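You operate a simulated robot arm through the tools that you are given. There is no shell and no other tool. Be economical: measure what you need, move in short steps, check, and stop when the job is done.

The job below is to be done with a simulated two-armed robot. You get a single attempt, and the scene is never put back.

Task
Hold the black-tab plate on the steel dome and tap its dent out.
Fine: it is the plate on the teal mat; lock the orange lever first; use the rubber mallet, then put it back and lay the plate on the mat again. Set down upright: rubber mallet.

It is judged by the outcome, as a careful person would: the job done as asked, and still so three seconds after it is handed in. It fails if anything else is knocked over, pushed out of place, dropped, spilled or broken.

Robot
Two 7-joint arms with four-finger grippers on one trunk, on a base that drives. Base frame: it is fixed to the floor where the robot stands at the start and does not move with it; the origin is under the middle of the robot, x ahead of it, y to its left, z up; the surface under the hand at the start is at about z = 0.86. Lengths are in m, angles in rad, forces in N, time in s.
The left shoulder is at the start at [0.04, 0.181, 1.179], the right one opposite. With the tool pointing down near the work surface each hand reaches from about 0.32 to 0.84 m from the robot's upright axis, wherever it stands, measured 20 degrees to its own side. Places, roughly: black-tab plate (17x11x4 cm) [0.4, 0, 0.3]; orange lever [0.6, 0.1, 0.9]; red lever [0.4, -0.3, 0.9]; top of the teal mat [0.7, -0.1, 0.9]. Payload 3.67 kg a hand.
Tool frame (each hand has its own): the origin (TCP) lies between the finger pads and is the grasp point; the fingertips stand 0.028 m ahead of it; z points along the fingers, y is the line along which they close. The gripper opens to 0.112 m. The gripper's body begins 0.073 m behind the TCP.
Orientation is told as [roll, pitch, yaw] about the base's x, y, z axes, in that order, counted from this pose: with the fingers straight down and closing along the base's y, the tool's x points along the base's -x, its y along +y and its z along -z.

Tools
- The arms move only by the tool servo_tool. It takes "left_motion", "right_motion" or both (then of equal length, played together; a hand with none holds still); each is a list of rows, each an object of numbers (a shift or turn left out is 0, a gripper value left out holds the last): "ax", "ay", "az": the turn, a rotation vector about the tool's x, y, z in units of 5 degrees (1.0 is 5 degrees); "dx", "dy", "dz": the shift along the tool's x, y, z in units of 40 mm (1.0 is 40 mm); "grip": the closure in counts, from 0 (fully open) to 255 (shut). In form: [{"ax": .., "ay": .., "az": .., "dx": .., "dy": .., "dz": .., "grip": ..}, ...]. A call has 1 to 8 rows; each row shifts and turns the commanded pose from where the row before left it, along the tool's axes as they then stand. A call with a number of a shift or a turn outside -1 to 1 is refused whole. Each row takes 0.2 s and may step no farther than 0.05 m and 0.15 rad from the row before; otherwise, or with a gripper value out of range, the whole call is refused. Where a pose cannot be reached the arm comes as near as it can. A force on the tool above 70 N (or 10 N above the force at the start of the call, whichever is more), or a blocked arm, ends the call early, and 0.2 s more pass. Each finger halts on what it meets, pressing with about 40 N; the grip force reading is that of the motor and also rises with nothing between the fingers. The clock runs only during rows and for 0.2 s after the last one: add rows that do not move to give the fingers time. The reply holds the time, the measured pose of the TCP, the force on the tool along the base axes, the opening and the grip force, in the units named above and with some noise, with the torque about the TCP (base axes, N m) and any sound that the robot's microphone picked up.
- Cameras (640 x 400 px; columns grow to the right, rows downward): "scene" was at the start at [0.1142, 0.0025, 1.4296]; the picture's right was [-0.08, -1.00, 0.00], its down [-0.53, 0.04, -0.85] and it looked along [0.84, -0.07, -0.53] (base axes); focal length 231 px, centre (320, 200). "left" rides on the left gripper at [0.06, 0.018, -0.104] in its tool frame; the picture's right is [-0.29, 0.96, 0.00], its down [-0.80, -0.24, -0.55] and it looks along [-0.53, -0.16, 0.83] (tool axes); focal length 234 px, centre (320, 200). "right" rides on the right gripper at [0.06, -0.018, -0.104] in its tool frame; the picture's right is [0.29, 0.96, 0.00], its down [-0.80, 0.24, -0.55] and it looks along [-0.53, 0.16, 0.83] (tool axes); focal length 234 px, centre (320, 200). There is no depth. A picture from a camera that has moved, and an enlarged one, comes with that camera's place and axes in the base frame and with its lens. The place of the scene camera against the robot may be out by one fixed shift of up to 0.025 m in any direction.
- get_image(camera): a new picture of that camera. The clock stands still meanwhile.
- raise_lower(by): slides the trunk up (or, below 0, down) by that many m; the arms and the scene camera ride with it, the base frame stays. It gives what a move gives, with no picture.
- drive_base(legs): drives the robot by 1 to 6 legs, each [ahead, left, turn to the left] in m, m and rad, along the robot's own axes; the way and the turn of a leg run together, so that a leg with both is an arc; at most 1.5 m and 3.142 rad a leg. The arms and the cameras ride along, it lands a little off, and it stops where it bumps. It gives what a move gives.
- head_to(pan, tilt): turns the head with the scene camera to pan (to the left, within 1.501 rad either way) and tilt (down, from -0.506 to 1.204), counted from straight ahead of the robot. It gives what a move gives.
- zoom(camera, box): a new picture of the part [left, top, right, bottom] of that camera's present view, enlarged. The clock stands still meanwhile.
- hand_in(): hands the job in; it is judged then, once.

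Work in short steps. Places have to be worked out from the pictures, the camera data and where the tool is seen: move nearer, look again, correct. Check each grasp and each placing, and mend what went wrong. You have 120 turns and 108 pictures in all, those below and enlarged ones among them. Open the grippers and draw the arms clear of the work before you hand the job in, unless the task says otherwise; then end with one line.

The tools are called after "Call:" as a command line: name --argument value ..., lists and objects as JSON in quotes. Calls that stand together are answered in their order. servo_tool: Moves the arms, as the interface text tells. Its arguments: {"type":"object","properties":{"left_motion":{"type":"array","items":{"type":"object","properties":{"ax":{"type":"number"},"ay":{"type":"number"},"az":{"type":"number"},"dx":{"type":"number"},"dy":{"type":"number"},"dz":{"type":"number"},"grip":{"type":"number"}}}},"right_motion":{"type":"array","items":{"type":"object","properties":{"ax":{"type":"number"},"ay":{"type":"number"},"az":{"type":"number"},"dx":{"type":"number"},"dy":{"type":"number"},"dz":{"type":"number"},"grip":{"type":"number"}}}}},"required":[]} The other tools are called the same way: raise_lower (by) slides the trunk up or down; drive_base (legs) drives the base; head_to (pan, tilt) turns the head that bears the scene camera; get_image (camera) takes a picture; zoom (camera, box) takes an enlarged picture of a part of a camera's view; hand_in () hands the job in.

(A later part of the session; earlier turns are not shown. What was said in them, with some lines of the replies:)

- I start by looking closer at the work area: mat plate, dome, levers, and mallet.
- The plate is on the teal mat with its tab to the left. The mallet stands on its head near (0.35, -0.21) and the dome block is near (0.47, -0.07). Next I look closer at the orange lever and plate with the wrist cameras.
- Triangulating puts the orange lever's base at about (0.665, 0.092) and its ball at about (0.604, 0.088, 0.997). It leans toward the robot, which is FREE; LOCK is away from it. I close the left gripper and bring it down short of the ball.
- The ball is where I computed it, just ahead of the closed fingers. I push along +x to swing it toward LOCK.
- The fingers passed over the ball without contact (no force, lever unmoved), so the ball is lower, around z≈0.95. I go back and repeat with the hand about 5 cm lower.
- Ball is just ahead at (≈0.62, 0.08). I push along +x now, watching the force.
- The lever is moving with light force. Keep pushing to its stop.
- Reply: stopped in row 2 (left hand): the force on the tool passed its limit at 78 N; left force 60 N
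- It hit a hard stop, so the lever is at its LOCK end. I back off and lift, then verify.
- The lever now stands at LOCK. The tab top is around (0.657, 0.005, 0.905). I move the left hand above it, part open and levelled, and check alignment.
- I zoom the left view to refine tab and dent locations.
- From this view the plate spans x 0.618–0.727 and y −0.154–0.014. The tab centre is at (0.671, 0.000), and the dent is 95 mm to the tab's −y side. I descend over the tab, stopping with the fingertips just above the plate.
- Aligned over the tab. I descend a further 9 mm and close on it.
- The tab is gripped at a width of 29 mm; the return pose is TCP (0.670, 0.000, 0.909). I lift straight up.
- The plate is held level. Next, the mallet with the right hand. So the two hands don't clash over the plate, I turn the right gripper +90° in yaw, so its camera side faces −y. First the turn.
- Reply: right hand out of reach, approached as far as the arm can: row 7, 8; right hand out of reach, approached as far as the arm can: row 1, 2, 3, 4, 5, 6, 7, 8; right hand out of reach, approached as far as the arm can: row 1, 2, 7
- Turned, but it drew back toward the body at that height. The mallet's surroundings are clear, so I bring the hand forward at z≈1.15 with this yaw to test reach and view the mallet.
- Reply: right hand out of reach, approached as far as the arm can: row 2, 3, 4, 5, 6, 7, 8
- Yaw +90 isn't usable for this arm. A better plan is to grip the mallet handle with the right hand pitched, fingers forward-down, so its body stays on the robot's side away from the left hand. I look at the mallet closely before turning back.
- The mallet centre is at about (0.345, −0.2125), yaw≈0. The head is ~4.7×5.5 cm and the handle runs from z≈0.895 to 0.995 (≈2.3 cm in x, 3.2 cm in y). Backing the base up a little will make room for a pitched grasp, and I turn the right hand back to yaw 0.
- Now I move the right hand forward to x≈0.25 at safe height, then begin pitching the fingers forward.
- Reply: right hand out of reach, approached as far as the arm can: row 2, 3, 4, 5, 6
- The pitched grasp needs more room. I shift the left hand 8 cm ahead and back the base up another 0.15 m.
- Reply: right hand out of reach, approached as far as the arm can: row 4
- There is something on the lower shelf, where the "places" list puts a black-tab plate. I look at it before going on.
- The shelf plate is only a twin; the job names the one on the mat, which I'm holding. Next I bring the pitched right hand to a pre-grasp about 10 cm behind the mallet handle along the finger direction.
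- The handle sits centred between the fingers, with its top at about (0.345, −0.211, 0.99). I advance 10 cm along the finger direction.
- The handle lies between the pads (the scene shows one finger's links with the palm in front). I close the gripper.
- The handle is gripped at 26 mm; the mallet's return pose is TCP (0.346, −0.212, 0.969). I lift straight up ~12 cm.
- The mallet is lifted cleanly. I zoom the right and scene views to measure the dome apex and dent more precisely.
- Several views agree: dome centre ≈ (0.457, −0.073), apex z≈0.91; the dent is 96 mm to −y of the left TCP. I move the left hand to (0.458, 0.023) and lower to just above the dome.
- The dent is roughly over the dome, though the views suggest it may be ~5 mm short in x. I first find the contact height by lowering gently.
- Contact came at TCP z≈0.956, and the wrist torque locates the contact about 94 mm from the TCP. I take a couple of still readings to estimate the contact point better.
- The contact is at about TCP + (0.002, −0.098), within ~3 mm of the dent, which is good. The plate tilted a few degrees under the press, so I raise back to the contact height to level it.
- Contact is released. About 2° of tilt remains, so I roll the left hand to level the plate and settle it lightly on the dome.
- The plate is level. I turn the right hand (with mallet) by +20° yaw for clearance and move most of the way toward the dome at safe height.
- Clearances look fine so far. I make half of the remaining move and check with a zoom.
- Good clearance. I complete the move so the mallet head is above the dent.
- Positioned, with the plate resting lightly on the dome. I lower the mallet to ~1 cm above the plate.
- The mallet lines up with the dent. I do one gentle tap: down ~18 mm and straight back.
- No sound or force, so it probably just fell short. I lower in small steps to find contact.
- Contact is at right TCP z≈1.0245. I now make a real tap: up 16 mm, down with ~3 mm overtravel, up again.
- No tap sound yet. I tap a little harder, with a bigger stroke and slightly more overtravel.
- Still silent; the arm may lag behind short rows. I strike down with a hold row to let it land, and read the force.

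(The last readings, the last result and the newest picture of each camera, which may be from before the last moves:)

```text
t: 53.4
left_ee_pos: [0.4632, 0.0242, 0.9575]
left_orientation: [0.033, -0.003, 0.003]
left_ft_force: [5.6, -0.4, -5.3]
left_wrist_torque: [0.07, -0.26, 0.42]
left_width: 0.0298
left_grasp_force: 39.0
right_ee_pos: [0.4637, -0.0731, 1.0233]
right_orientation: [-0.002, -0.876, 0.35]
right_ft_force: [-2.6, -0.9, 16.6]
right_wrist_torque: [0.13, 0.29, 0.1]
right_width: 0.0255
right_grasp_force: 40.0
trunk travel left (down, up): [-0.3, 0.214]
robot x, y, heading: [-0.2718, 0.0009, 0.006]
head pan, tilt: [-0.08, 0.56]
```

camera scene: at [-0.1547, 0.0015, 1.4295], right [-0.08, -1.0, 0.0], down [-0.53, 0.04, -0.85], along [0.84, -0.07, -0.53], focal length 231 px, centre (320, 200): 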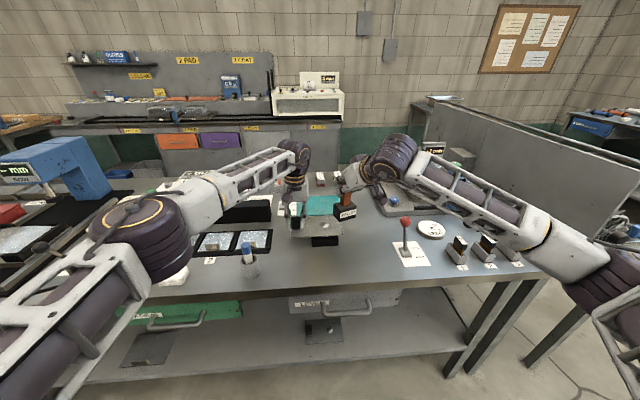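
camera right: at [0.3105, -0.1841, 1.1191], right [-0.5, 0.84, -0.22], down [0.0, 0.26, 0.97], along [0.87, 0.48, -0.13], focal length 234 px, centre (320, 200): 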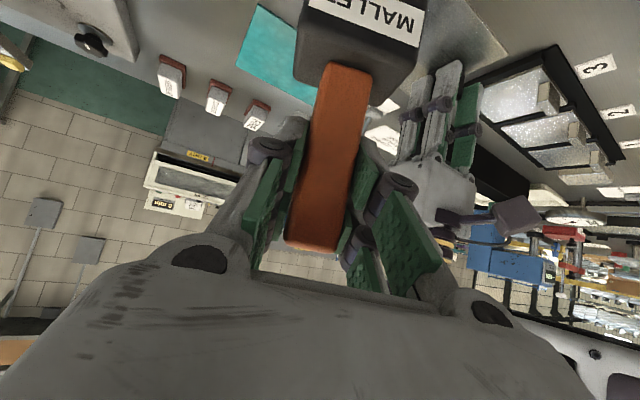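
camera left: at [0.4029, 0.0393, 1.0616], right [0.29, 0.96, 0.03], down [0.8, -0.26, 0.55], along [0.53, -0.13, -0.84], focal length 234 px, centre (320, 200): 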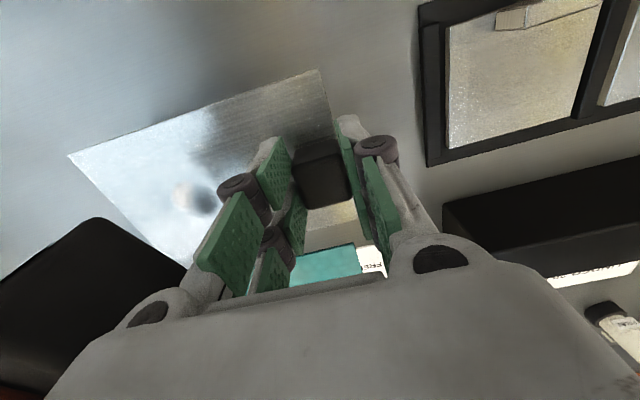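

It lands with ~20 N. I do two firmer taps with hold rows, then lift to look at the dent.

Call:
servo_tool --right_motion '[{"dx": -0.46, "dz": -0.39}, {}, {"dx": 0.55, "dz": 0.465}, {}, {"dx": -0.55, "dz": -0.465}, {}, {"dx": 0.6, "dz": 0.506}, {}]'

Call:
servo_tool --right_motion '[{"dx": -0.7, "dz": -0.59}, {"dx": -0.5, "dz": -0.42}, {"dx": 0.3, "dy": -0.2, "dz": -0.5}, {}]'

Call:
zoom --camera "scene" --box '[270, 170, 400, 260]'

Call:
zoom --camera "left" --box '[40, 60, 360, 300]'

```text
t: 55.2
left_ee_pos: [0.4616, 0.025, 0.9574]
left_orientation: [0.032, 0.0, 0.004]
left_ft_force: [8.5, -2.6, -7.0]
left_wrist_torque: [-0.08, -0.3, 0.79]
left_width: 0.0298
left_grasp_force: 40.3
right_ee_pos: [0.4623, -0.071, 1.0184]
right_orientation: [0.0, -0.884, 0.347]
right_ft_force: [-1.1, -2.2, 39.7]
right_wrist_torque: [0.27, -0.04, 0.0]
right_width: 0.0254
right_grasp_force: 39.6
trunk travel left (down, up): [-0.3, 0.214]
robot x, y, heading: [-0.2701, 0.0019, -0.004]
head pan, tilt: [-0.08, 0.56]
```

```text
t: 56.2
left_ee_pos: [0.4635, 0.0242, 0.9584]
left_orientation: [0.033, -0.001, 0.001]
left_ft_force: [-1.2, -1.2, 5.2]
left_wrist_torque: [-0.68, 0.06, -0.14]
left_width: 0.0296
left_grasp_force: 40.1
right_ee_pos: [0.4431, -0.0865, 1.0766]
right_orientation: [-0.002, -0.868, 0.35]
right_ft_force: [0.3, 0.5, -3.3]
right_wrist_torque: [-0.02, -0.01, -0.01]
right_width: 0.0256
right_grasp_force: 39.5
trunk travel left (down, up): [-0.3, 0.214]
robot x, y, heading: [-0.2676, -0.001, -0.0]
head pan, tilt: [-0.08, 0.56]
```

```text
4.44 times, centred on (335, 215) of scene
camera zoom: at [-0.1547, 0.0031, 1.4295], right [-0.08, -1.0, 0.0], down [-0.53, 0.04, -0.85], along [0.84, -0.07, -0.53], focal length 1027 px, centre (253, 133)
```

zoom: 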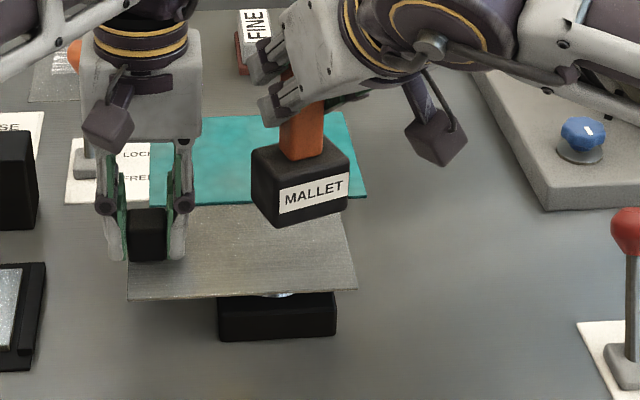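

```text
1.67 times, centred on (200, 180) of left
camera zoom: at [0.4026, 0.0396, 1.0619], right [0.29, 0.96, 0.03], down [0.8, -0.26, 0.55], along [0.53, -0.13, -0.84], focal length 390 px, centre (520, 233)
```

zoom: 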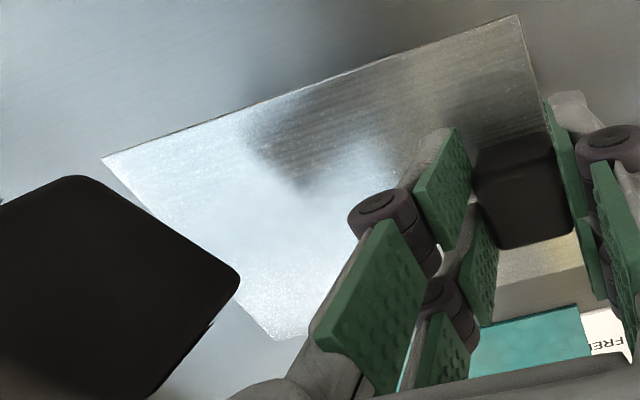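

The dent is gone in both views after those taps. I move the mallet back over its spot and check the plate unobstructed.

Call:
servo_tool --right_motion '[{"dx": 0.36, "dy": -0.426, "dz": -0.574}, {"dx": 0.36, "dy": -0.426, "dz": -0.574}, {"dx": 0.36, "dy": -0.426, "dz": -0.574}, {"dx": 0.36, "dy": -0.426, "dz": -0.574}, {"dx": 0.36, "dy": -0.426, "dz": -0.574}, {"ax": 0.764, "az": 0.645}, {"ax": 0.764, "az": 0.645}]'

Call:
servo_tool --right_motion '[{"ax": 0.764, "az": 0.645}, {"ax": 0.764, "az": 0.645}, {}]'

Call:
zoom --camera "scene" --box '[280, 180, 380, 260]'

Call:
get_image --camera "right"

```text
t: 57.8
left_ee_pos: [0.462, 0.0241, 0.9575]
left_orientation: [0.033, 0.001, 0.001]
left_ft_force: [-0.6, 1.0, 2.2]
left_wrist_torque: [-0.3, 0.06, -0.07]
left_width: 0.0298
left_grasp_force: 40.0
right_ee_pos: [0.3473, -0.2153, 1.0965]
right_orientation: [0.001, -0.869, 0.172]
right_ft_force: [0.7, -0.5, -3.7]
right_wrist_torque: [0.02, 0.01, 0.04]
right_width: 0.0259
right_grasp_force: 39.9
trunk travel left (down, up): [-0.3, 0.214]
robot x, y, heading: [-0.2682, 0.0028, -0.004]
head pan, tilt: [-0.08, 0.56]
```

```text
t: 58.6
left_ee_pos: [0.4629, 0.0238, 0.9569]
left_orientation: [0.032, 0.0, 0.002]
left_ft_force: [-1.4, 0.4, 2.3]
left_wrist_torque: [-0.32, 0.07, -0.09]
left_width: 0.0298
left_grasp_force: 40.1
right_ee_pos: [0.3447, -0.2143, 1.0965]
right_orientation: [0.0, -0.87, -0.001]
right_ft_force: [0.9, 0.5, -2.8]
right_wrist_torque: [0.0, -0.02, -0.04]
right_width: 0.0257
right_grasp_force: 40.1
trunk travel left (down, up): [-0.3, 0.214]
robot x, y, heading: [-0.2698, 0.0023, -0.0]
head pan, tilt: [-0.08, 0.56]
```

```text
5.00 times, centred on (330, 220) of scene
camera zoom: at [-0.1549, 0.0022, 1.4296], right [-0.08, -1.0, 0.0], down [-0.53, 0.04, -0.85], along [0.84, -0.07, -0.53], focal length 1156 px, centre (270, 100)
```

zoom: 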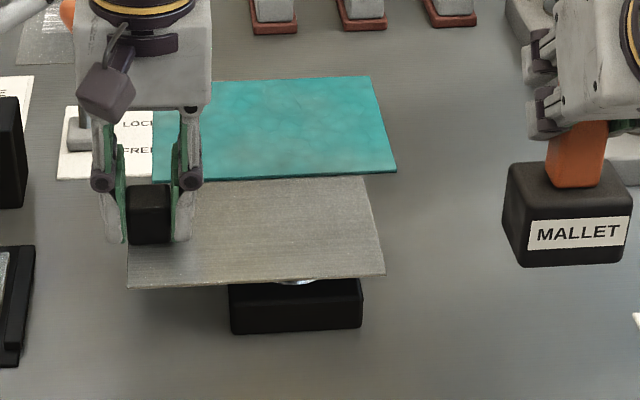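

```text
39 pictures are left
camera right: at [0.2274, -0.2307, 1.1183], right [-0.18, 0.96, -0.22], down [0.09, 0.24, 0.97], along [0.98, 0.16, -0.13], focal length 234 px, centre (320, 200)
```

right: 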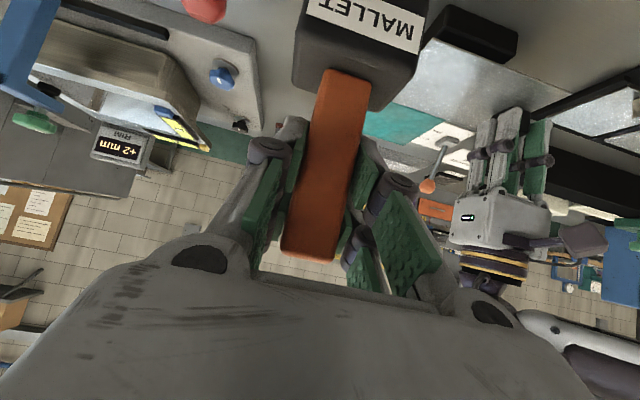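

The plate surface is flat, with no dent left. The mallet slid about 4–5 mm up in the grip, so I'll lower until it touches. First to ~15 mm above the bench.

Call:
servo_tool --right_motion '[{"dx": 0.573, "dy": 0.05, "dz": 0.484}, {"dx": 0.573, "dz": 0.484}, {"dx": 0.573, "dz": 0.484}, {"dx": 0.25, "dz": 0.21}, {}]'

Call:
zoom --camera "scene" --box '[340, 190, 440, 270]'

```text
t: 59.8
left_ee_pos: [0.4632, 0.0239, 0.9563]
left_orientation: [0.035, 0.001, 0.003]
left_ft_force: [-1.2, 1.7, 2.2]
left_wrist_torque: [-0.25, 0.01, -0.03]
left_width: 0.0298
left_grasp_force: 40.1
right_ee_pos: [0.3477, -0.2129, 0.9921]
right_orientation: [-0.001, -0.87, -0.004]
right_ft_force: [-0.1, -0.4, -3.1]
right_wrist_torque: [0.01, 0.01, 0.01]
right_width: 0.0255
right_grasp_force: 39.8
trunk travel left (down, up): [-0.3, 0.214]
robot x, y, heading: [-0.2694, 0.0027, 0.004]
head pan, tilt: [-0.08, 0.56]
```

```text
5.00 times, centred on (390, 230) of scene
camera zoom: at [-0.1547, 0.0023, 1.4296], right [-0.08, -1.0, 0.0], down [-0.53, 0.04, -0.85], along [0.84, -0.07, -0.53], focal length 1156 px, centre (-30, 50)
```

zoom: 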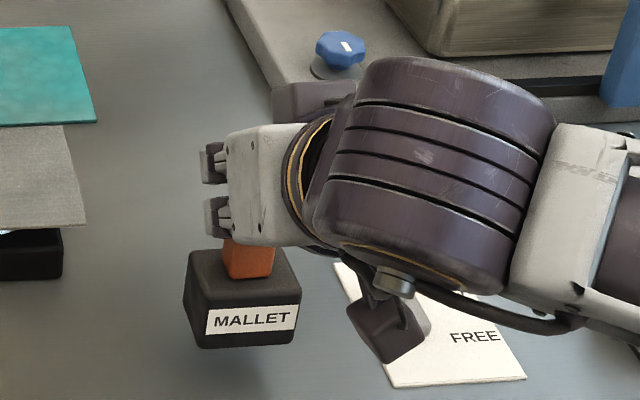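

Looks level. I lower in small steps until the bench takes the weight.

Call:
servo_tool --right_motion '[{"dx": 0.19, "dz": 0.13}, {"dx": 0.115, "dz": 0.09}, {}]'

Call:
servo_tool --right_motion '[{"dx": 0.05, "dz": 0.042}, {"dx": 0.05, "dz": 0.042}, {}]'

```text
t: 60.6
left_ee_pos: [0.4632, 0.0245, 0.9567]
left_orientation: [0.033, 0.0, 0.002]
left_ft_force: [0.5, 0.6, 1.7]
left_wrist_torque: [-0.3, 0.02, 0.0]
left_width: 0.0297
left_grasp_force: 39.5
right_ee_pos: [0.3455, -0.2123, 0.9765]
right_orientation: [-0.004, -0.868, 0.001]
right_ft_force: [0.7, -1.0, -3.9]
right_wrist_torque: [-0.05, -0.02, -0.02]
right_width: 0.0254
right_grasp_force: 40.4
trunk travel left (down, up): [-0.3, 0.214]
robot x, y, heading: [-0.2674, -0.0014, 0.007]
head pan, tilt: [-0.08, 0.56]
```

```text
t: 61.4
left_ee_pos: [0.4628, 0.0236, 0.9572]
left_orientation: [0.034, -0.001, 0.001]
left_ft_force: [-1.1, 1.4, 2.6]
left_wrist_torque: [-0.25, 0.01, 0.0]
left_width: 0.0298
left_grasp_force: 39.8
right_ee_pos: [0.3446, -0.2131, 0.9712]
right_orientation: [0.0, -0.869, 0.002]
right_ft_force: [0.1, 0.6, -3.0]
right_wrist_torque: [-0.01, 0.02, -0.01]
right_width: 0.0255
right_grasp_force: 40.5
trunk travel left (down, up): [-0.3, 0.214]
robot x, y, heading: [-0.2688, -0.0019, -0.002]
head pan, tilt: [-0.08, 0.56]
```

Not yet touching. A bit further.

Call:
servo_tool --right_motion '[{"dx": 0.04, "dz": 0.034}, {}]'

Call:
servo_tool --right_motion '[{"dx": 0.04, "dz": 0.034}, {}]'

Call:
servo_tool --right_motion '[{"dx": 0.03, "dz": 0.025}, {}]'

Call:
zoom --camera "scene" --box '[340, 190, 440, 270]'

```text
t: 62.0
left_ee_pos: [0.4622, 0.0237, 0.9572]
left_orientation: [0.034, 0.0, 0.001]
left_ft_force: [1.0, -0.2, 2.9]
left_wrist_torque: [-0.27, 0.03, 0.03]
left_width: 0.0296
left_grasp_force: 39.8
right_ee_pos: [0.3448, -0.2123, 0.9709]
right_orientation: [-0.001, -0.868, 0.0]
right_ft_force: [0.9, 0.7, -3.4]
right_wrist_torque: [0.03, 0.0, 0.03]
right_width: 0.0257
right_grasp_force: 40.3
trunk travel left (down, up): [-0.3, 0.214]
robot x, y, heading: [-0.267, -0.0023, 0.001]
head pan, tilt: [-0.08, 0.56]
```

```text
t: 62.6
left_ee_pos: [0.4625, 0.0247, 0.9569]
left_orientation: [0.032, 0.0, 0.001]
left_ft_force: [0.8, 1.0, 1.3]
left_wrist_torque: [-0.28, 0.02, 0.0]
left_width: 0.0297
left_grasp_force: 40.0
right_ee_pos: [0.3447, -0.2135, 0.9685]
right_orientation: [0.0, -0.87, 0.0]
right_ft_force: [-0.1, 0.1, -3.1]
right_wrist_torque: [0.0, 0.02, 0.01]
right_width: 0.0253
right_grasp_force: 39.5
trunk travel left (down, up): [-0.3, 0.214]
robot x, y, heading: [-0.2675, 0.0005, 0.001]
head pan, tilt: [-0.08, 0.56]
```

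```text
t: 63.2
left_ee_pos: [0.4634, 0.0245, 0.9562]
left_orientation: [0.035, 0.0, 0.002]
left_ft_force: [-0.3, 0.1, 2.7]
left_wrist_torque: [-0.27, 0.02, 0.01]
left_width: 0.0296
left_grasp_force: 39.8
right_ee_pos: [0.344, -0.2121, 0.9669]
right_orientation: [-0.001, -0.868, -0.001]
right_ft_force: [-0.4, 0.1, -3.1]
right_wrist_torque: [0.05, 0.0, -0.02]
right_width: 0.0254
right_grasp_force: 40.0
trunk travel left (down, up): [-0.3, 0.214]
robot x, y, heading: [-0.2686, 0.0013, 0.001]
head pan, tilt: [-0.08, 0.56]
```

```text
5.00 times, centred on (390, 230) of scene
camera zoom: at [-0.1547, 0.0022, 1.4295], right [-0.08, -1.0, 0.0], down [-0.53, 0.04, -0.85], along [0.84, -0.07, -0.53], focal length 1156 px, centre (-30, 50)
```

zoom: 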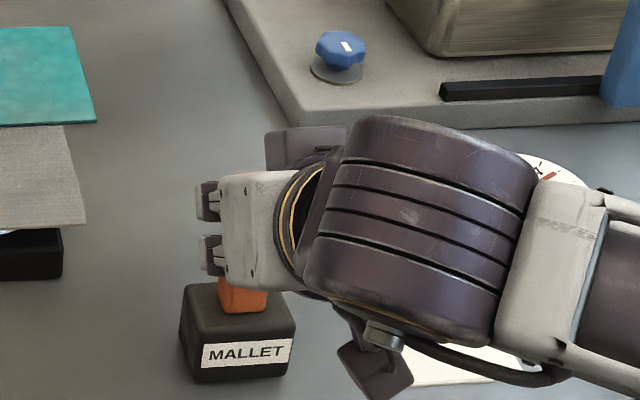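

Still free, so the mallet has slid further up in the grip than I thought. Continue in 2 mm steps until force appears.

Call:
servo_tool --right_motion '[{"dx": 0.04, "dz": 0.034}, {}]'

Call:
servo_tool --right_motion '[{"dx": 0.04, "dz": 0.034}, {}]'

Call:
servo_tool --right_motion '[{"dx": 0.03, "dz": 0.025}, {}]'

```text
t: 63.8
left_ee_pos: [0.4631, 0.0233, 0.9564]
left_orientation: [0.032, 0.0, 0.002]
left_ft_force: [1.0, -0.4, 1.3]
left_wrist_torque: [-0.26, -0.01, 0.09]
left_width: 0.0297
left_grasp_force: 40.0
right_ee_pos: [0.3447, -0.2127, 0.9658]
right_orientation: [0.0, -0.868, -0.001]
right_ft_force: [-0.3, 0.5, -1.2]
right_wrist_torque: [-0.02, 0.03, -0.05]
right_width: 0.0256
right_grasp_force: 40.3
trunk travel left (down, up): [-0.3, 0.214]
robot x, y, heading: [-0.2679, -0.0026, -0.006]
head pan, tilt: [-0.08, 0.56]
```

```text
t: 64.4
left_ee_pos: [0.4617, 0.0243, 0.9572]
left_orientation: [0.035, -0.002, 0.002]
left_ft_force: [0.5, 0.1, -1.8]
left_wrist_torque: [0.08, -0.02, -0.04]
left_width: 0.0297
left_grasp_force: 40.1
right_ee_pos: [0.3446, -0.2118, 0.9643]
right_orientation: [-0.001, -0.873, 0.001]
right_ft_force: [-1.1, -0.9, 10.4]
right_wrist_torque: [-0.29, -0.06, 0.0]
right_width: 0.0253
right_grasp_force: 40.2
trunk travel left (down, up): [-0.3, 0.214]
robot x, y, heading: [-0.2687, -0.0027, 0.003]
head pan, tilt: [-0.08, 0.56]
```

```text
t: 65.0
left_ee_pos: [0.4619, 0.024, 0.9589]
left_orientation: [0.034, -0.002, 0.002]
left_ft_force: [-0.1, 1.0, -1.7]
left_wrist_torque: [0.09, 0.0, 0.0]
left_width: 0.0298
left_grasp_force: 39.8
right_ee_pos: [0.3437, -0.2123, 0.965]
right_orientation: [0.0, -0.877, -0.002]
right_ft_force: [-2.0, -5.0, 21.9]
right_wrist_torque: [-0.17, 0.04, 0.03]
right_width: 0.0256
right_grasp_force: 39.9
trunk travel left (down, up): [-0.3, 0.214]
robot x, y, heading: [-0.2726, -0.0018, -0.001]
head pan, tilt: [-0.08, 0.56]
```

It's on the bench (~22 N press). I ease off ~2 mm, open the fingers part way, and wait.

Call:
servo_tool --right_motion '[{"dx": -0.04, "dz": -0.034}, {"grip": 60}, {}, {}]'

Call:
get_image --camera "right"

```text
t: 66.0
left_ee_pos: [0.4629, 0.0237, 0.9568]
left_orientation: [0.033, -0.002, 0.001]
left_ft_force: [1.2, 0.4, 1.6]
left_wrist_torque: [-0.25, 0.0, 0.05]
left_width: 0.0296
left_grasp_force: 39.8
right_ee_pos: [0.3445, -0.2112, 0.9636]
right_orientation: [0.0, -0.87, 0.0]
right_ft_force: [-0.2, -0.2, -0.4]
right_wrist_torque: [0.02, 0.01, -0.03]
right_width: 0.0859
right_grasp_force: 0.2
trunk travel left (down, up): [-0.3, 0.214]
robot x, y, heading: [-0.2707, -0.001, 0.004]
head pan, tilt: [-0.08, 0.56]
```

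```text
36 pictures are left
camera right: at [0.2263, -0.2287, 0.9855], right [-0.19, 0.96, -0.22], down [0.09, 0.24, 0.97], along [0.98, 0.16, -0.13], focal length 234 px, centre (320, 200)
```

right: 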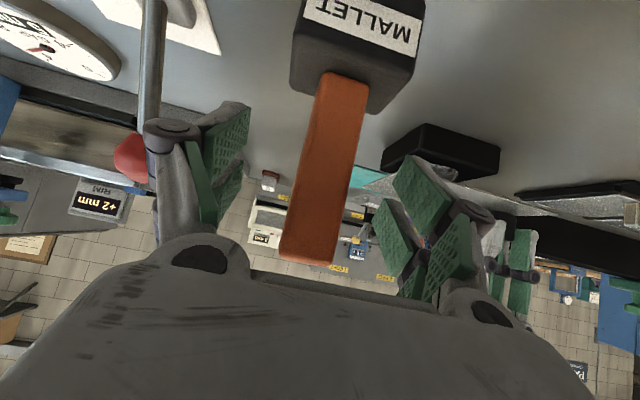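

The mallet stands free and the fingers clear it on both sides. I retreat back along the finger axis ~14 cm.

Call:
servo_tool --right_motion '[{"dz": -0.5}, {"dz": -0.7}, {"dz": -0.8}, {"dz": -0.8}, {"dz": -0.7, "dx": -0.3}, {}]'

Call:
get_image --camera "right"

Call:
get_image --camera "scene"

```text
t: 67.4
left_ee_pos: [0.4621, 0.0243, 0.956]
left_orientation: [0.033, -0.001, 0.003]
left_ft_force: [-0.2, 1.1, 1.8]
left_wrist_torque: [-0.28, 0.04, -0.04]
left_width: 0.0298
left_grasp_force: 40.0
right_ee_pos: [0.243, -0.2115, 1.0663]
right_orientation: [-0.003, -0.869, 0.0]
right_ft_force: [-0.8, -0.3, 0.2]
right_wrist_torque: [0.02, 0.02, 0.02]
right_width: 0.0856
right_grasp_force: 0.1
trunk travel left (down, up): [-0.3, 0.214]
robot x, y, heading: [-0.2645, 0.0005, 0.001]
head pan, tilt: [-0.08, 0.56]
```

```text
35 pictures are left
camera right: at [0.1268, -0.2286, 1.0879], right [-0.18, 0.96, -0.22], down [0.09, 0.24, 0.97], along [0.98, 0.16, -0.13], focal length 234 px, centre (320, 200)
```

right: 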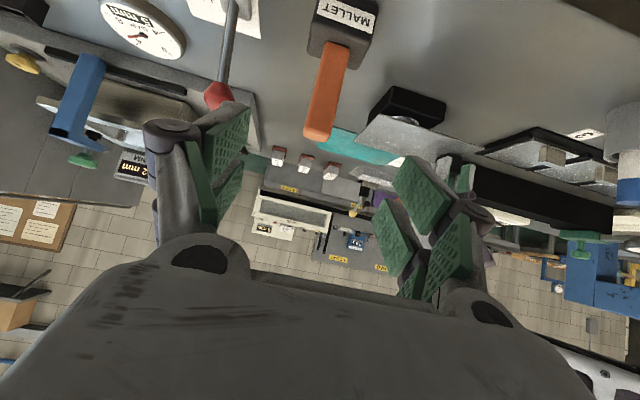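

```text
34 pictures are left
camera scene: at [-0.1551, 0.0024, 1.4296], right [-0.08, -1.0, 0.0], down [-0.53, 0.04, -0.85], along [0.84, -0.07, -0.53], focal length 231 px, centre (320, 200)
```

scene: 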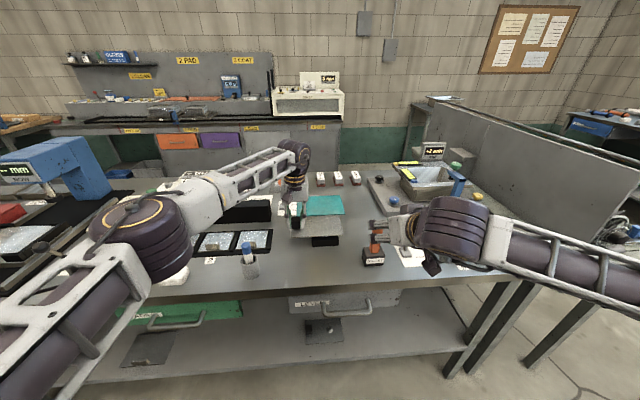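

The mallet stands upright in its place. I raise the right hand and lift the plate off the dome together.

Call:
servo_tool --right_motion '[{"dx": -0.7, "dz": -0.6}, {"dx": -0.7, "dz": -0.6}, {"dx": -0.7, "dz": -0.6}, {"dx": -0.7, "dz": -0.6}, {"dx": -0.7, "dz": -0.6}, {"ay": 1}, {"ay": 1}, {"ay": 1}]' --left_motion '[{"dz": -0.3}, {"dz": -0.5}, {"dz": -0.5}, {"dz": -0.5}, {}, {}, {}, {}]'

Call:
servo_tool --right_motion '[{"ay": 1}, {"ay": 1}, {"ay": 1}, {"ay": 1}, {"ay": 1}, {"ay": 1}, {"ay": 0.95}, {}]'

Call:
get_image --camera "scene"

```text
t: 69.2
left_ee_pos: [0.4655, 0.0224, 1.0311]
left_orientation: [0.035, -0.001, 0.002]
left_ft_force: [0.0, 0.3, -0.9]
left_wrist_torque: [0.11, 0.01, -0.02]
left_width: 0.0299
left_grasp_force: 39.8
right_ee_pos: [0.244, -0.2111, 1.2473]
right_orientation: [0.0, -0.606, 0.0]
right_ft_force: [-0.2, 0.0, -0.6]
right_wrist_torque: [0.0, 0.04, 0.03]
right_width: 0.0857
right_grasp_force: 0.1
trunk travel left (down, up): [-0.3, 0.214]
robot x, y, heading: [-0.2673, 0.0026, 0.004]
head pan, tilt: [-0.08, 0.56]
```

```text
t: 71.0
left_ee_pos: [0.4647, 0.0215, 1.031]
left_orientation: [0.033, -0.001, 0.002]
left_ft_force: [-0.4, 0.0, -0.9]
left_wrist_torque: [0.05, 0.02, -0.02]
left_width: 0.0296
left_grasp_force: 40.5
right_ee_pos: [0.2443, -0.2105, 1.248]
right_orientation: [0.001, 0.0, 0.0]
right_ft_force: [0.6, -0.3, 0.5]
right_wrist_torque: [0.01, -0.02, 0.01]
right_width: 0.0857
right_grasp_force: 0.0
trunk travel left (down, up): [-0.3, 0.214]
robot x, y, heading: [-0.269, -0.0004, 0.003]
head pan, tilt: [-0.08, 0.56]
```

```text
33 pictures are left
camera scene: at [-0.1547, 0.002, 1.4295], right [-0.08, -1.0, 0.0], down [-0.53, 0.04, -0.85], along [0.84, -0.07, -0.53], focal length 231 px, centre (320, 200)
```

scene: 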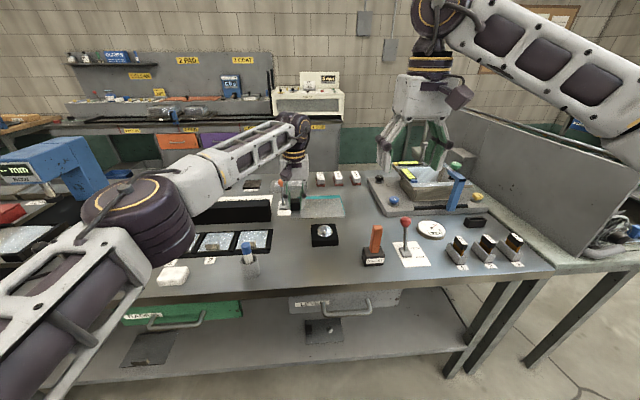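

Clear all round. I drive forward 0.19 m so the mat is in comfortable reach of the left hand.

Call:
drive_base --legs '[[0.19, 0, 0]]'

Call:
get_image --camera "scene"

Call:
get_image --camera "left"

```text
t: 72.6
left_ee_pos: [0.65, 0.0222, 1.0299]
left_orientation: [0.031, 0.001, 0.002]
left_ft_force: [0.0, -0.5, -2.0]
left_wrist_torque: [0.08, -0.01, 0.0]
left_width: 0.0296
left_grasp_force: 39.6
right_ee_pos: [0.4281, -0.2096, 1.2483]
right_orientation: [-0.001, -0.001, 0.001]
right_ft_force: [0.0, -0.1, -0.4]
right_wrist_torque: [0.01, 0.0, 0.03]
right_width: 0.0858
right_grasp_force: 0.1
trunk travel left (down, up): [-0.3, 0.214]
robot x, y, heading: [-0.0828, -0.0043, 0.003]
head pan, tilt: [-0.08, 0.56]
```

```text
32 pictures are left
camera scene: at [0.0306, 0.003, 1.4296], right [-0.08, -1.0, 0.0], down [-0.53, 0.04, -0.85], along [0.84, -0.07, -0.53], focal length 231 px, centre (320, 200)
```

scene: 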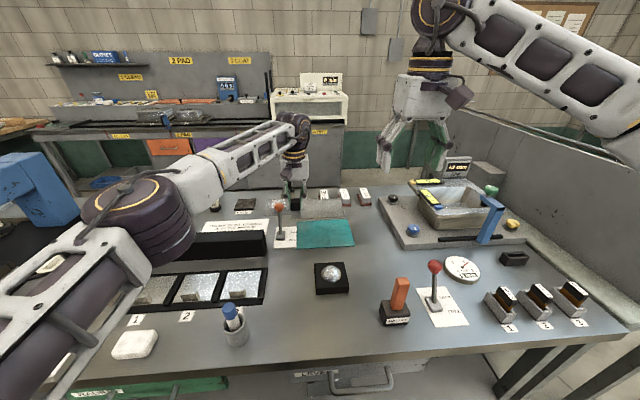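

```text
31 pictures are left
camera left: at [0.5891, 0.0378, 1.1351], right [0.29, 0.96, 0.03], down [0.8, -0.26, 0.55], along [0.53, -0.13, -0.84], focal length 234 px, centre (320, 200)
```

left: 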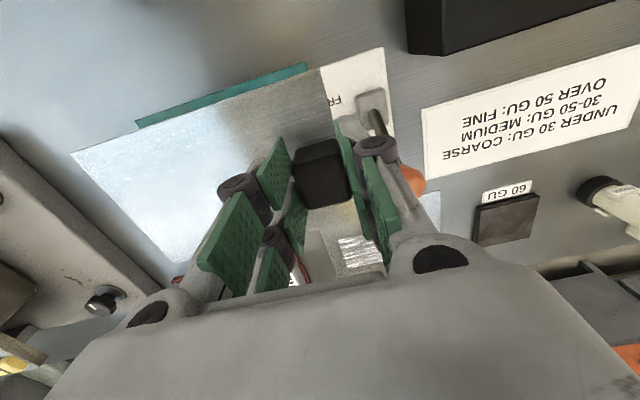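

Now I align to the original plate pose (0.670, 0.000) and lower to ~1.5 cm above the mat.

Call:
servo_tool --left_motion '[{"dx": -0.25, "dy": -0.28}, {"dx": -0.25, "dy": -0.28}, {"dz": 0.7}, {"dz": 0.7}, {"dz": 0.7}, {"dz": 0.4}, {}]'

Call:
zoom --camera "left" --box '[40, 0, 440, 250]'

Call:
zoom --camera "scene" --box '[260, 190, 380, 265]'

```text
t: 74.2
left_ee_pos: [0.6607, 0.0098, 0.9293]
left_orientation: [0.034, 0.0, 0.005]
left_ft_force: [0.1, -0.4, -2.0]
left_wrist_torque: [0.09, -0.05, 0.0]
left_width: 0.0296
left_grasp_force: 40.4
left hand out of reach, approached as far as the arm can: row 2
right_ee_pos: [0.4279, -0.2106, 1.2481]
right_orientation: [0.0, -0.001, 0.0]
right_ft_force: [-0.1, 0.0, 0.4]
right_wrist_torque: [-0.01, -0.01, 0.02]
right_width: 0.0856
right_grasp_force: 0.1
trunk travel left (down, up): [-0.3, 0.214]
robot x, y, heading: [-0.0847, 0.0007, 0.005]
head pan, tilt: [-0.08, 0.56]
```

```text
1.60 times, centred on (240, 125) of left
camera zoom: at [0.5999, 0.0241, 1.0336], right [0.29, 0.96, 0.03], down [0.8, -0.26, 0.55], along [0.53, -0.13, -0.84], focal length 375 px, centre (448, 320)
```

zoom: 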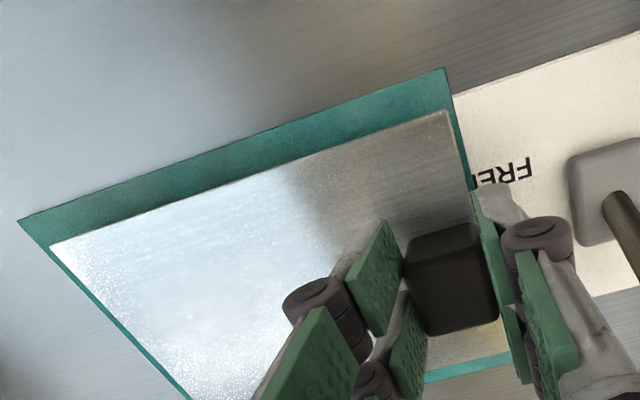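

```text
5.33 times, centred on (320, 228) of scene
camera zoom: at [0.0304, 0.0026, 1.4296], right [-0.08, -1.0, 0.0], down [-0.53, 0.04, -0.85], along [0.84, -0.07, -0.53], focal length 1233 px, centre (320, 53)
```

zoom: 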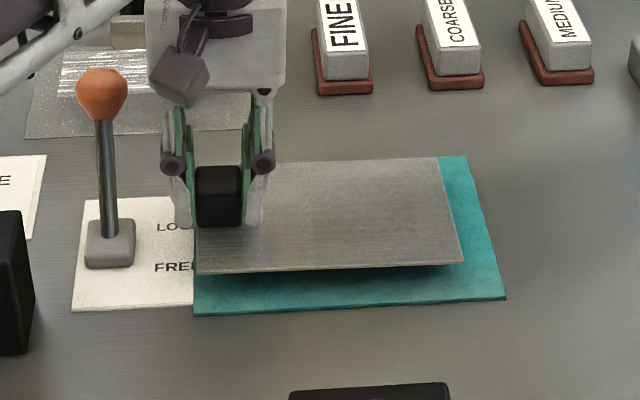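

It stopped ~1 cm short in x and y. I nudge the remainder at this height.

Call:
servo_tool --left_motion '[{"dx": -0.12, "dy": -0.13}, {"dx": -0.12, "dy": -0.12}, {}]'

Call:
zoom --camera "scene" --box '[260, 190, 380, 265]'

```text
t: 75.0
left_ee_pos: [0.6622, 0.0042, 0.9292]
left_orientation: [0.034, 0.002, 0.004]
left_ft_force: [0.4, 0.0, -1.6]
left_wrist_torque: [0.08, 0.02, 0.01]
left_width: 0.0297
left_grasp_force: 40.4
left hand out of reach, approached as far as the arm can: row 2
right_ee_pos: [0.4298, -0.2084, 1.2472]
right_orientation: [0.0, 0.0, 0.0]
right_ft_force: [0.1, -0.5, -0.6]
right_wrist_torque: [0.0, 0.02, 0.0]
right_width: 0.086
right_grasp_force: 0.1
trunk travel left (down, up): [-0.3, 0.214]
robot x, y, heading: [-0.0852, -0.0017, 0.001]
head pan, tilt: [-0.08, 0.56]
```

```text
5.33 times, centred on (320, 228) of scene
camera zoom: at [0.0309, 0.0029, 1.4295], right [-0.08, -1.0, 0.0], down [-0.53, 0.04, -0.85], along [0.84, -0.07, -0.53], focal length 1233 px, centre (320, 53)
```

zoom: 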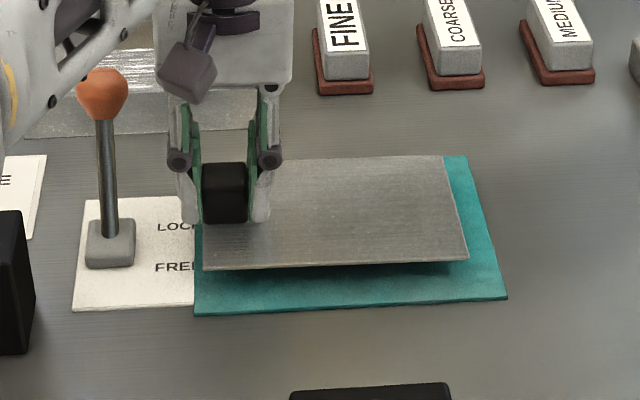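

At the edge of reach. I raise the plate, draw the hand back 5 cm and drive forward 6 cm.

Call:
servo_tool --left_motion '[{"dz": -0.8}, {"dz": -0.8}, {"dx": 0.6}, {"dx": 0.6}, {}]'

Call:
drive_base --legs '[[0.06, 0, 0]]'

Call:
servo_tool --left_motion '[{}]'

```text
t: 76.2
left_ee_pos: [0.6132, 0.002, 0.9931]
left_orientation: [0.033, 0.001, 0.003]
left_ft_force: [-0.6, 0.7, -1.3]
left_wrist_torque: [0.06, 0.01, -0.03]
left_width: 0.0297
left_grasp_force: 40.4
right_ee_pos: [0.4278, -0.2115, 1.2465]
right_orientation: [0.0, 0.0, 0.0]
right_ft_force: [0.5, -0.7, -0.3]
right_wrist_torque: [-0.01, 0.0, 0.0]
right_width: 0.0858
right_grasp_force: 0.1
trunk travel left (down, up): [-0.3, 0.214]
robot x, y, heading: [-0.0871, -0.0006, 0.004]
head pan, tilt: [-0.08, 0.56]
```

```text
t: 77.2
left_ee_pos: [0.6725, 0.0017, 0.994]
left_orientation: [0.032, -0.001, 0.002]
left_ft_force: [0.0, 0.7, -2.1]
left_wrist_torque: [0.07, 0.0, 0.01]
left_width: 0.0297
left_grasp_force: 39.7
right_ee_pos: [0.4868, -0.2103, 1.2483]
right_orientation: [0.0, -0.002, 0.0]
right_ft_force: [-0.5, 0.1, -0.1]
right_wrist_torque: [-0.01, 0.01, -0.02]
right_width: 0.0858
right_grasp_force: 0.0
trunk travel left (down, up): [-0.3, 0.214]
robot x, y, heading: [-0.023, 0.0004, 0.003]
head pan, tilt: [-0.08, 0.56]
```

```text
t: 77.6
left_ee_pos: [0.6698, 0.0021, 0.9955]
left_orientation: [0.031, -0.005, 0.001]
left_ft_force: [-1.1, -0.1, -1.2]
left_wrist_torque: [0.02, -0.06, -0.02]
left_width: 0.0295
left_grasp_force: 39.9
right_ee_pos: [0.4843, -0.2101, 1.2493]
right_orientation: [0.0, -0.006, -0.001]
right_ft_force: [-1.5, -0.7, 0.6]
right_wrist_torque: [-0.04, -0.07, -0.02]
right_width: 0.0858
right_grasp_force: 0.0
trunk travel left (down, up): [-0.3, 0.214]
robot x, y, heading: [-0.0259, 0.0017, 0.001]
head pan, tilt: [-0.08, 0.56]
```

Now right over the pose. I lower to about 1 cm above the mat.

Call:
servo_tool --left_motion '[{"dz": 0.6, "dy": -0.05}, {"dz": 0.6}, {"dz": 0.5}, {"dz": 0.2}, {}]'

Call:
zoom --camera "scene" --box '[260, 190, 380, 265]'

Call:
zoom --camera "left" --box '[40, 0, 440, 250]'

```text
t: 78.8
left_ee_pos: [0.6726, 0.0027, 0.9183]
left_orientation: [0.033, 0.0, 0.002]
left_ft_force: [-0.3, 0.6, -1.9]
left_wrist_torque: [0.09, 0.0, 0.02]
left_width: 0.0295
left_grasp_force: 39.9
right_ee_pos: [0.4883, -0.2099, 1.2467]
right_orientation: [0.0, -0.003, -0.001]
right_ft_force: [-0.4, 0.2, 0.5]
right_wrist_torque: [0.02, -0.03, 0.02]
right_width: 0.0856
right_grasp_force: 0.0
trunk travel left (down, up): [-0.3, 0.214]
robot x, y, heading: [-0.0259, 0.0001, 0.004]
head pan, tilt: [-0.08, 0.56]
```

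```text
5.33 times, centred on (320, 228) of scene
camera zoom: at [0.0898, 0.003, 1.4296], right [-0.08, -1.0, 0.0], down [-0.53, 0.04, -0.85], along [0.84, -0.07, -0.53], focal length 1233 px, centre (320, 53)
```

zoom: 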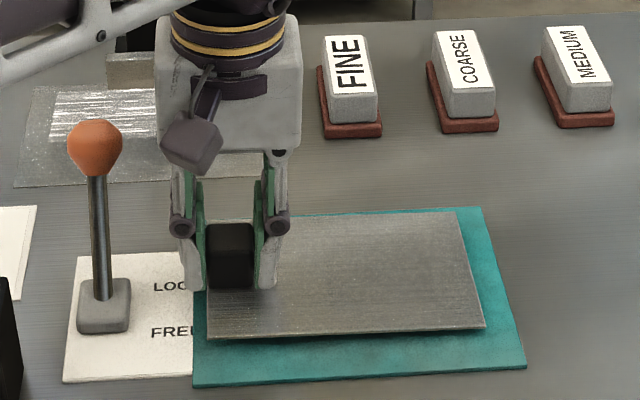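

```text
1.60 times, centred on (240, 125) of left
camera zoom: at [0.6127, 0.018, 1.0226], right [0.29, 0.96, 0.03], down [0.8, -0.26, 0.55], along [0.53, -0.13, -0.84], focal length 375 px, centre (448, 320)
```

zoom: 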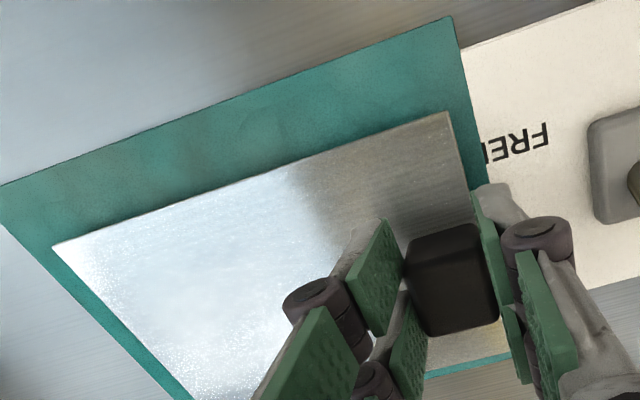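

The plate is well inside the mat. I lower in small steps until it rests.

Call:
servo_tool --left_motion '[{"dz": 0.12, "dy": -0.07, "dx": 0.05}, {}]'

Call:
servo_tool --left_motion '[{"dz": 0.06}, {}]'

Call:
servo_tool --left_motion '[{"dz": 0.05}, {}]'

```text
t: 79.4
left_ee_pos: [0.6713, 0.0011, 0.9134]
left_orientation: [0.033, 0.001, 0.002]
left_ft_force: [0.2, 0.2, -1.7]
left_wrist_torque: [0.08, 0.01, -0.01]
left_width: 0.0296
left_grasp_force: 39.9
right_ee_pos: [0.4879, -0.2106, 1.2475]
right_orientation: [0.0, 0.001, -0.001]
right_ft_force: [0.4, 0.3, 0.6]
right_wrist_torque: [0.0, 0.01, -0.04]
right_width: 0.0857
right_grasp_force: 0.1
trunk travel left (down, up): [-0.3, 0.214]
robot x, y, heading: [-0.0258, -0.003, 0.001]
head pan, tilt: [-0.08, 0.56]
```

```text
t: 80.0
left_ee_pos: [0.6707, 0.0008, 0.909]
left_orientation: [0.033, -0.002, 0.001]
left_ft_force: [0.3, 1.6, 3.3]
left_wrist_torque: [-0.61, -0.22, 0.1]
left_width: 0.0299
left_grasp_force: 40.5
right_ee_pos: [0.487, -0.2104, 1.2474]
right_orientation: [0.001, -0.002, 0.0]
right_ft_force: [0.2, -0.5, -0.4]
right_wrist_torque: [0.0, -0.03, -0.03]
right_width: 0.0855
right_grasp_force: 0.1
trunk travel left (down, up): [-0.3, 0.214]
robot x, y, heading: [-0.0281, -0.0004, -0.001]
head pan, tilt: [-0.08, 0.56]
```

```text
t: 80.6
left_ee_pos: [0.6716, -0.0004, 0.9087]
left_orientation: [0.031, -0.002, 0.001]
left_ft_force: [-0.4, 3.0, 4.3]
left_wrist_torque: [-0.7, -0.26, 0.17]
left_width: 0.0298
left_grasp_force: 40.2
right_ee_pos: [0.488, -0.2097, 1.2472]
right_orientation: [-0.003, -0.001, 0.0]
right_ft_force: [-0.3, -0.2, -0.7]
right_wrist_torque: [0.03, 0.02, 0.02]
right_width: 0.0859
right_grasp_force: 0.1
trunk travel left (down, up): [-0.3, 0.214]
robot x, y, heading: [-0.0255, -0.0031, 0.001]
head pan, tilt: [-0.08, 0.56]
```

The plate's far end rests on the mat at the original height. I release it.

Call:
servo_tool --left_motion '[{"grip": 80}, {}, {}, {"dz": -0.5}, {"dz": -0.8}, {"dz": -1}, {"dz": -1}, {}]'

Call:
zoom --camera "scene" --box '[260, 190, 380, 265]'

Call:
get_image --camera "left"

```text
t: 82.4
left_ee_pos: [0.6729, -0.0052, 1.0404]
left_orientation: [0.034, 0.0, 0.003]
left_ft_force: [-0.2, 0.4, -0.3]
left_wrist_torque: [-0.01, 0.02, 0.01]
left_width: 0.0769
left_grasp_force: 0.0
right_ee_pos: [0.4889, -0.2106, 1.2466]
right_orientation: [-0.001, -0.001, 0.001]
right_ft_force: [-0.5, 0.2, -0.8]
right_wrist_torque: [-0.02, 0.02, -0.01]
right_width: 0.0857
right_grasp_force: 0.0
trunk travel left (down, up): [-0.3, 0.214]
robot x, y, heading: [-0.0284, -0.0005, 0.002]
head pan, tilt: [-0.08, 0.56]
```

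```text
5.33 times, centred on (320, 228) of scene
camera zoom: at [0.0904, 0.0031, 1.4295], right [-0.08, -1.0, 0.0], down [-0.53, 0.04, -0.85], along [0.84, -0.07, -0.53], focal length 1233 px, centre (320, 53)
```

zoom: 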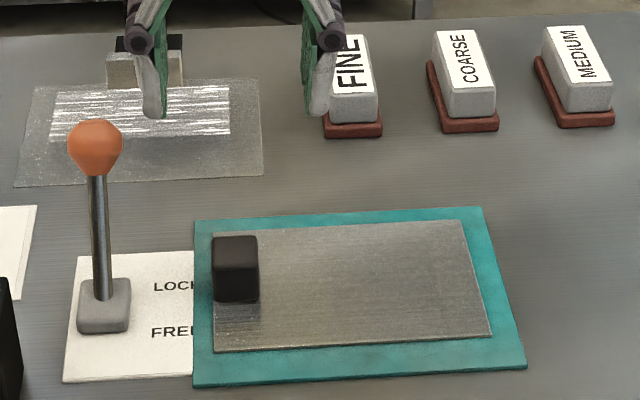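

```text
24 pictures are left
camera left: at [0.6127, 0.0101, 1.1454], right [0.29, 0.96, 0.03], down [0.8, -0.26, 0.55], along [0.53, -0.13, -0.84], focal length 234 px, centre (320, 200)
```

left: 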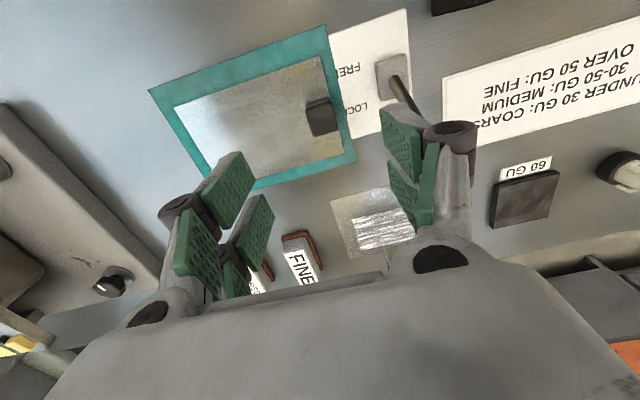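

The plate lies flat inside the mat, dent gone, lever still at LOCK. I draw the left hand up and back, open both grippers, and take a final look.

Call:
servo_tool --left_motion '[{"dz": -1, "grip": 0}, {"dz": -1}, {"dz": -1}, {"dz": -1}, {"dx": 1, "dz": -0.5}, {"dx": 1, "dy": 0.6}, {"dx": 1, "dy": 0.6}, {"dx": 0.8, "dy": 0.8}]' --right_motion '[{"grip": 0}, {}, {}, {}, {"dy": -0.6}, {"dy": -0.6}, {"dy": -0.6}, {"dy": -0.6}]'

Call:
get_image --camera "scene"

Call:
zoom --camera "scene" --box '[260, 220, 500, 390]'

```text
t: 84.2
left_ee_pos: [0.5145, 0.0704, 1.2218]
left_orientation: [0.033, -0.001, 0.001]
left_ft_force: [-0.3, 0.5, 0.1]
left_wrist_torque: [-0.05, -0.03, 0.0]
left_width: 0.1119
left_grasp_force: 0.1
right_ee_pos: [0.4858, -0.3062, 1.2485]
right_orientation: [0.0, -0.003, -0.001]
right_ft_force: [-0.7, -0.6, 1.1]
right_wrist_torque: [-0.01, -0.04, -0.02]
right_width: 0.1121
right_grasp_force: 0.1
trunk travel left (down, up): [-0.3, 0.214]
robot x, y, heading: [-0.0227, -0.0026, 0.002]
head pan, tilt: [-0.08, 0.56]
```

```text
23 pictures are left
camera scene: at [0.0879, 0.0046, 1.4297], right [-0.08, -1.0, 0.0], down [-0.53, 0.04, -0.85], along [0.85, -0.07, -0.53], focal length 231 px, centre (320, 200)
```

scene: 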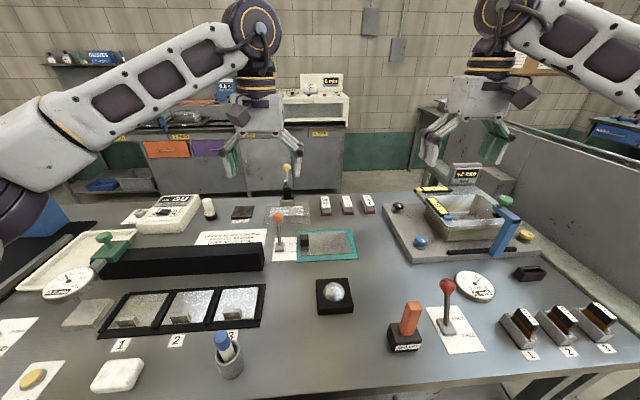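

```text
2.35 times, centred on (380, 305) of scene
camera zoom: at [0.0879, 0.0046, 1.4297], right [-0.08, -1.0, 0.0], down [-0.53, 0.04, -0.85], along [0.85, -0.07, -0.53], focal length 544 px, centre (179, -47)
```

zoom: 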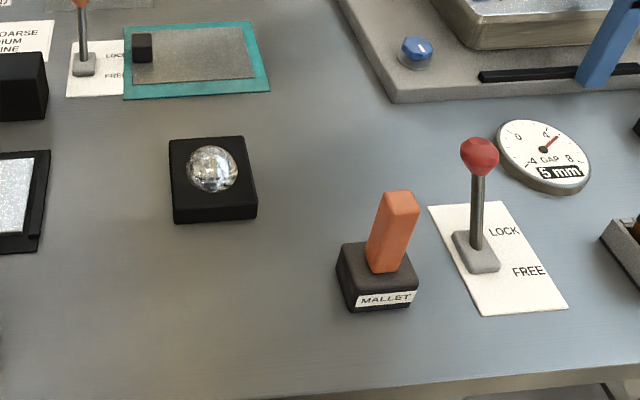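

Everything is in place: plate flat on the mat, mallet upright in its spot, orange lever at LOCK, other items undisturbed. Handing in.

Call:
hand_in

```text
The job is handed in.
```

The dent no longer shows in the plate: I locked the orange lever, tapped the dent out on the steel dome with the rubber mallet, then stood the mallet upright in its place and laid the plate flat on the teal mat again.
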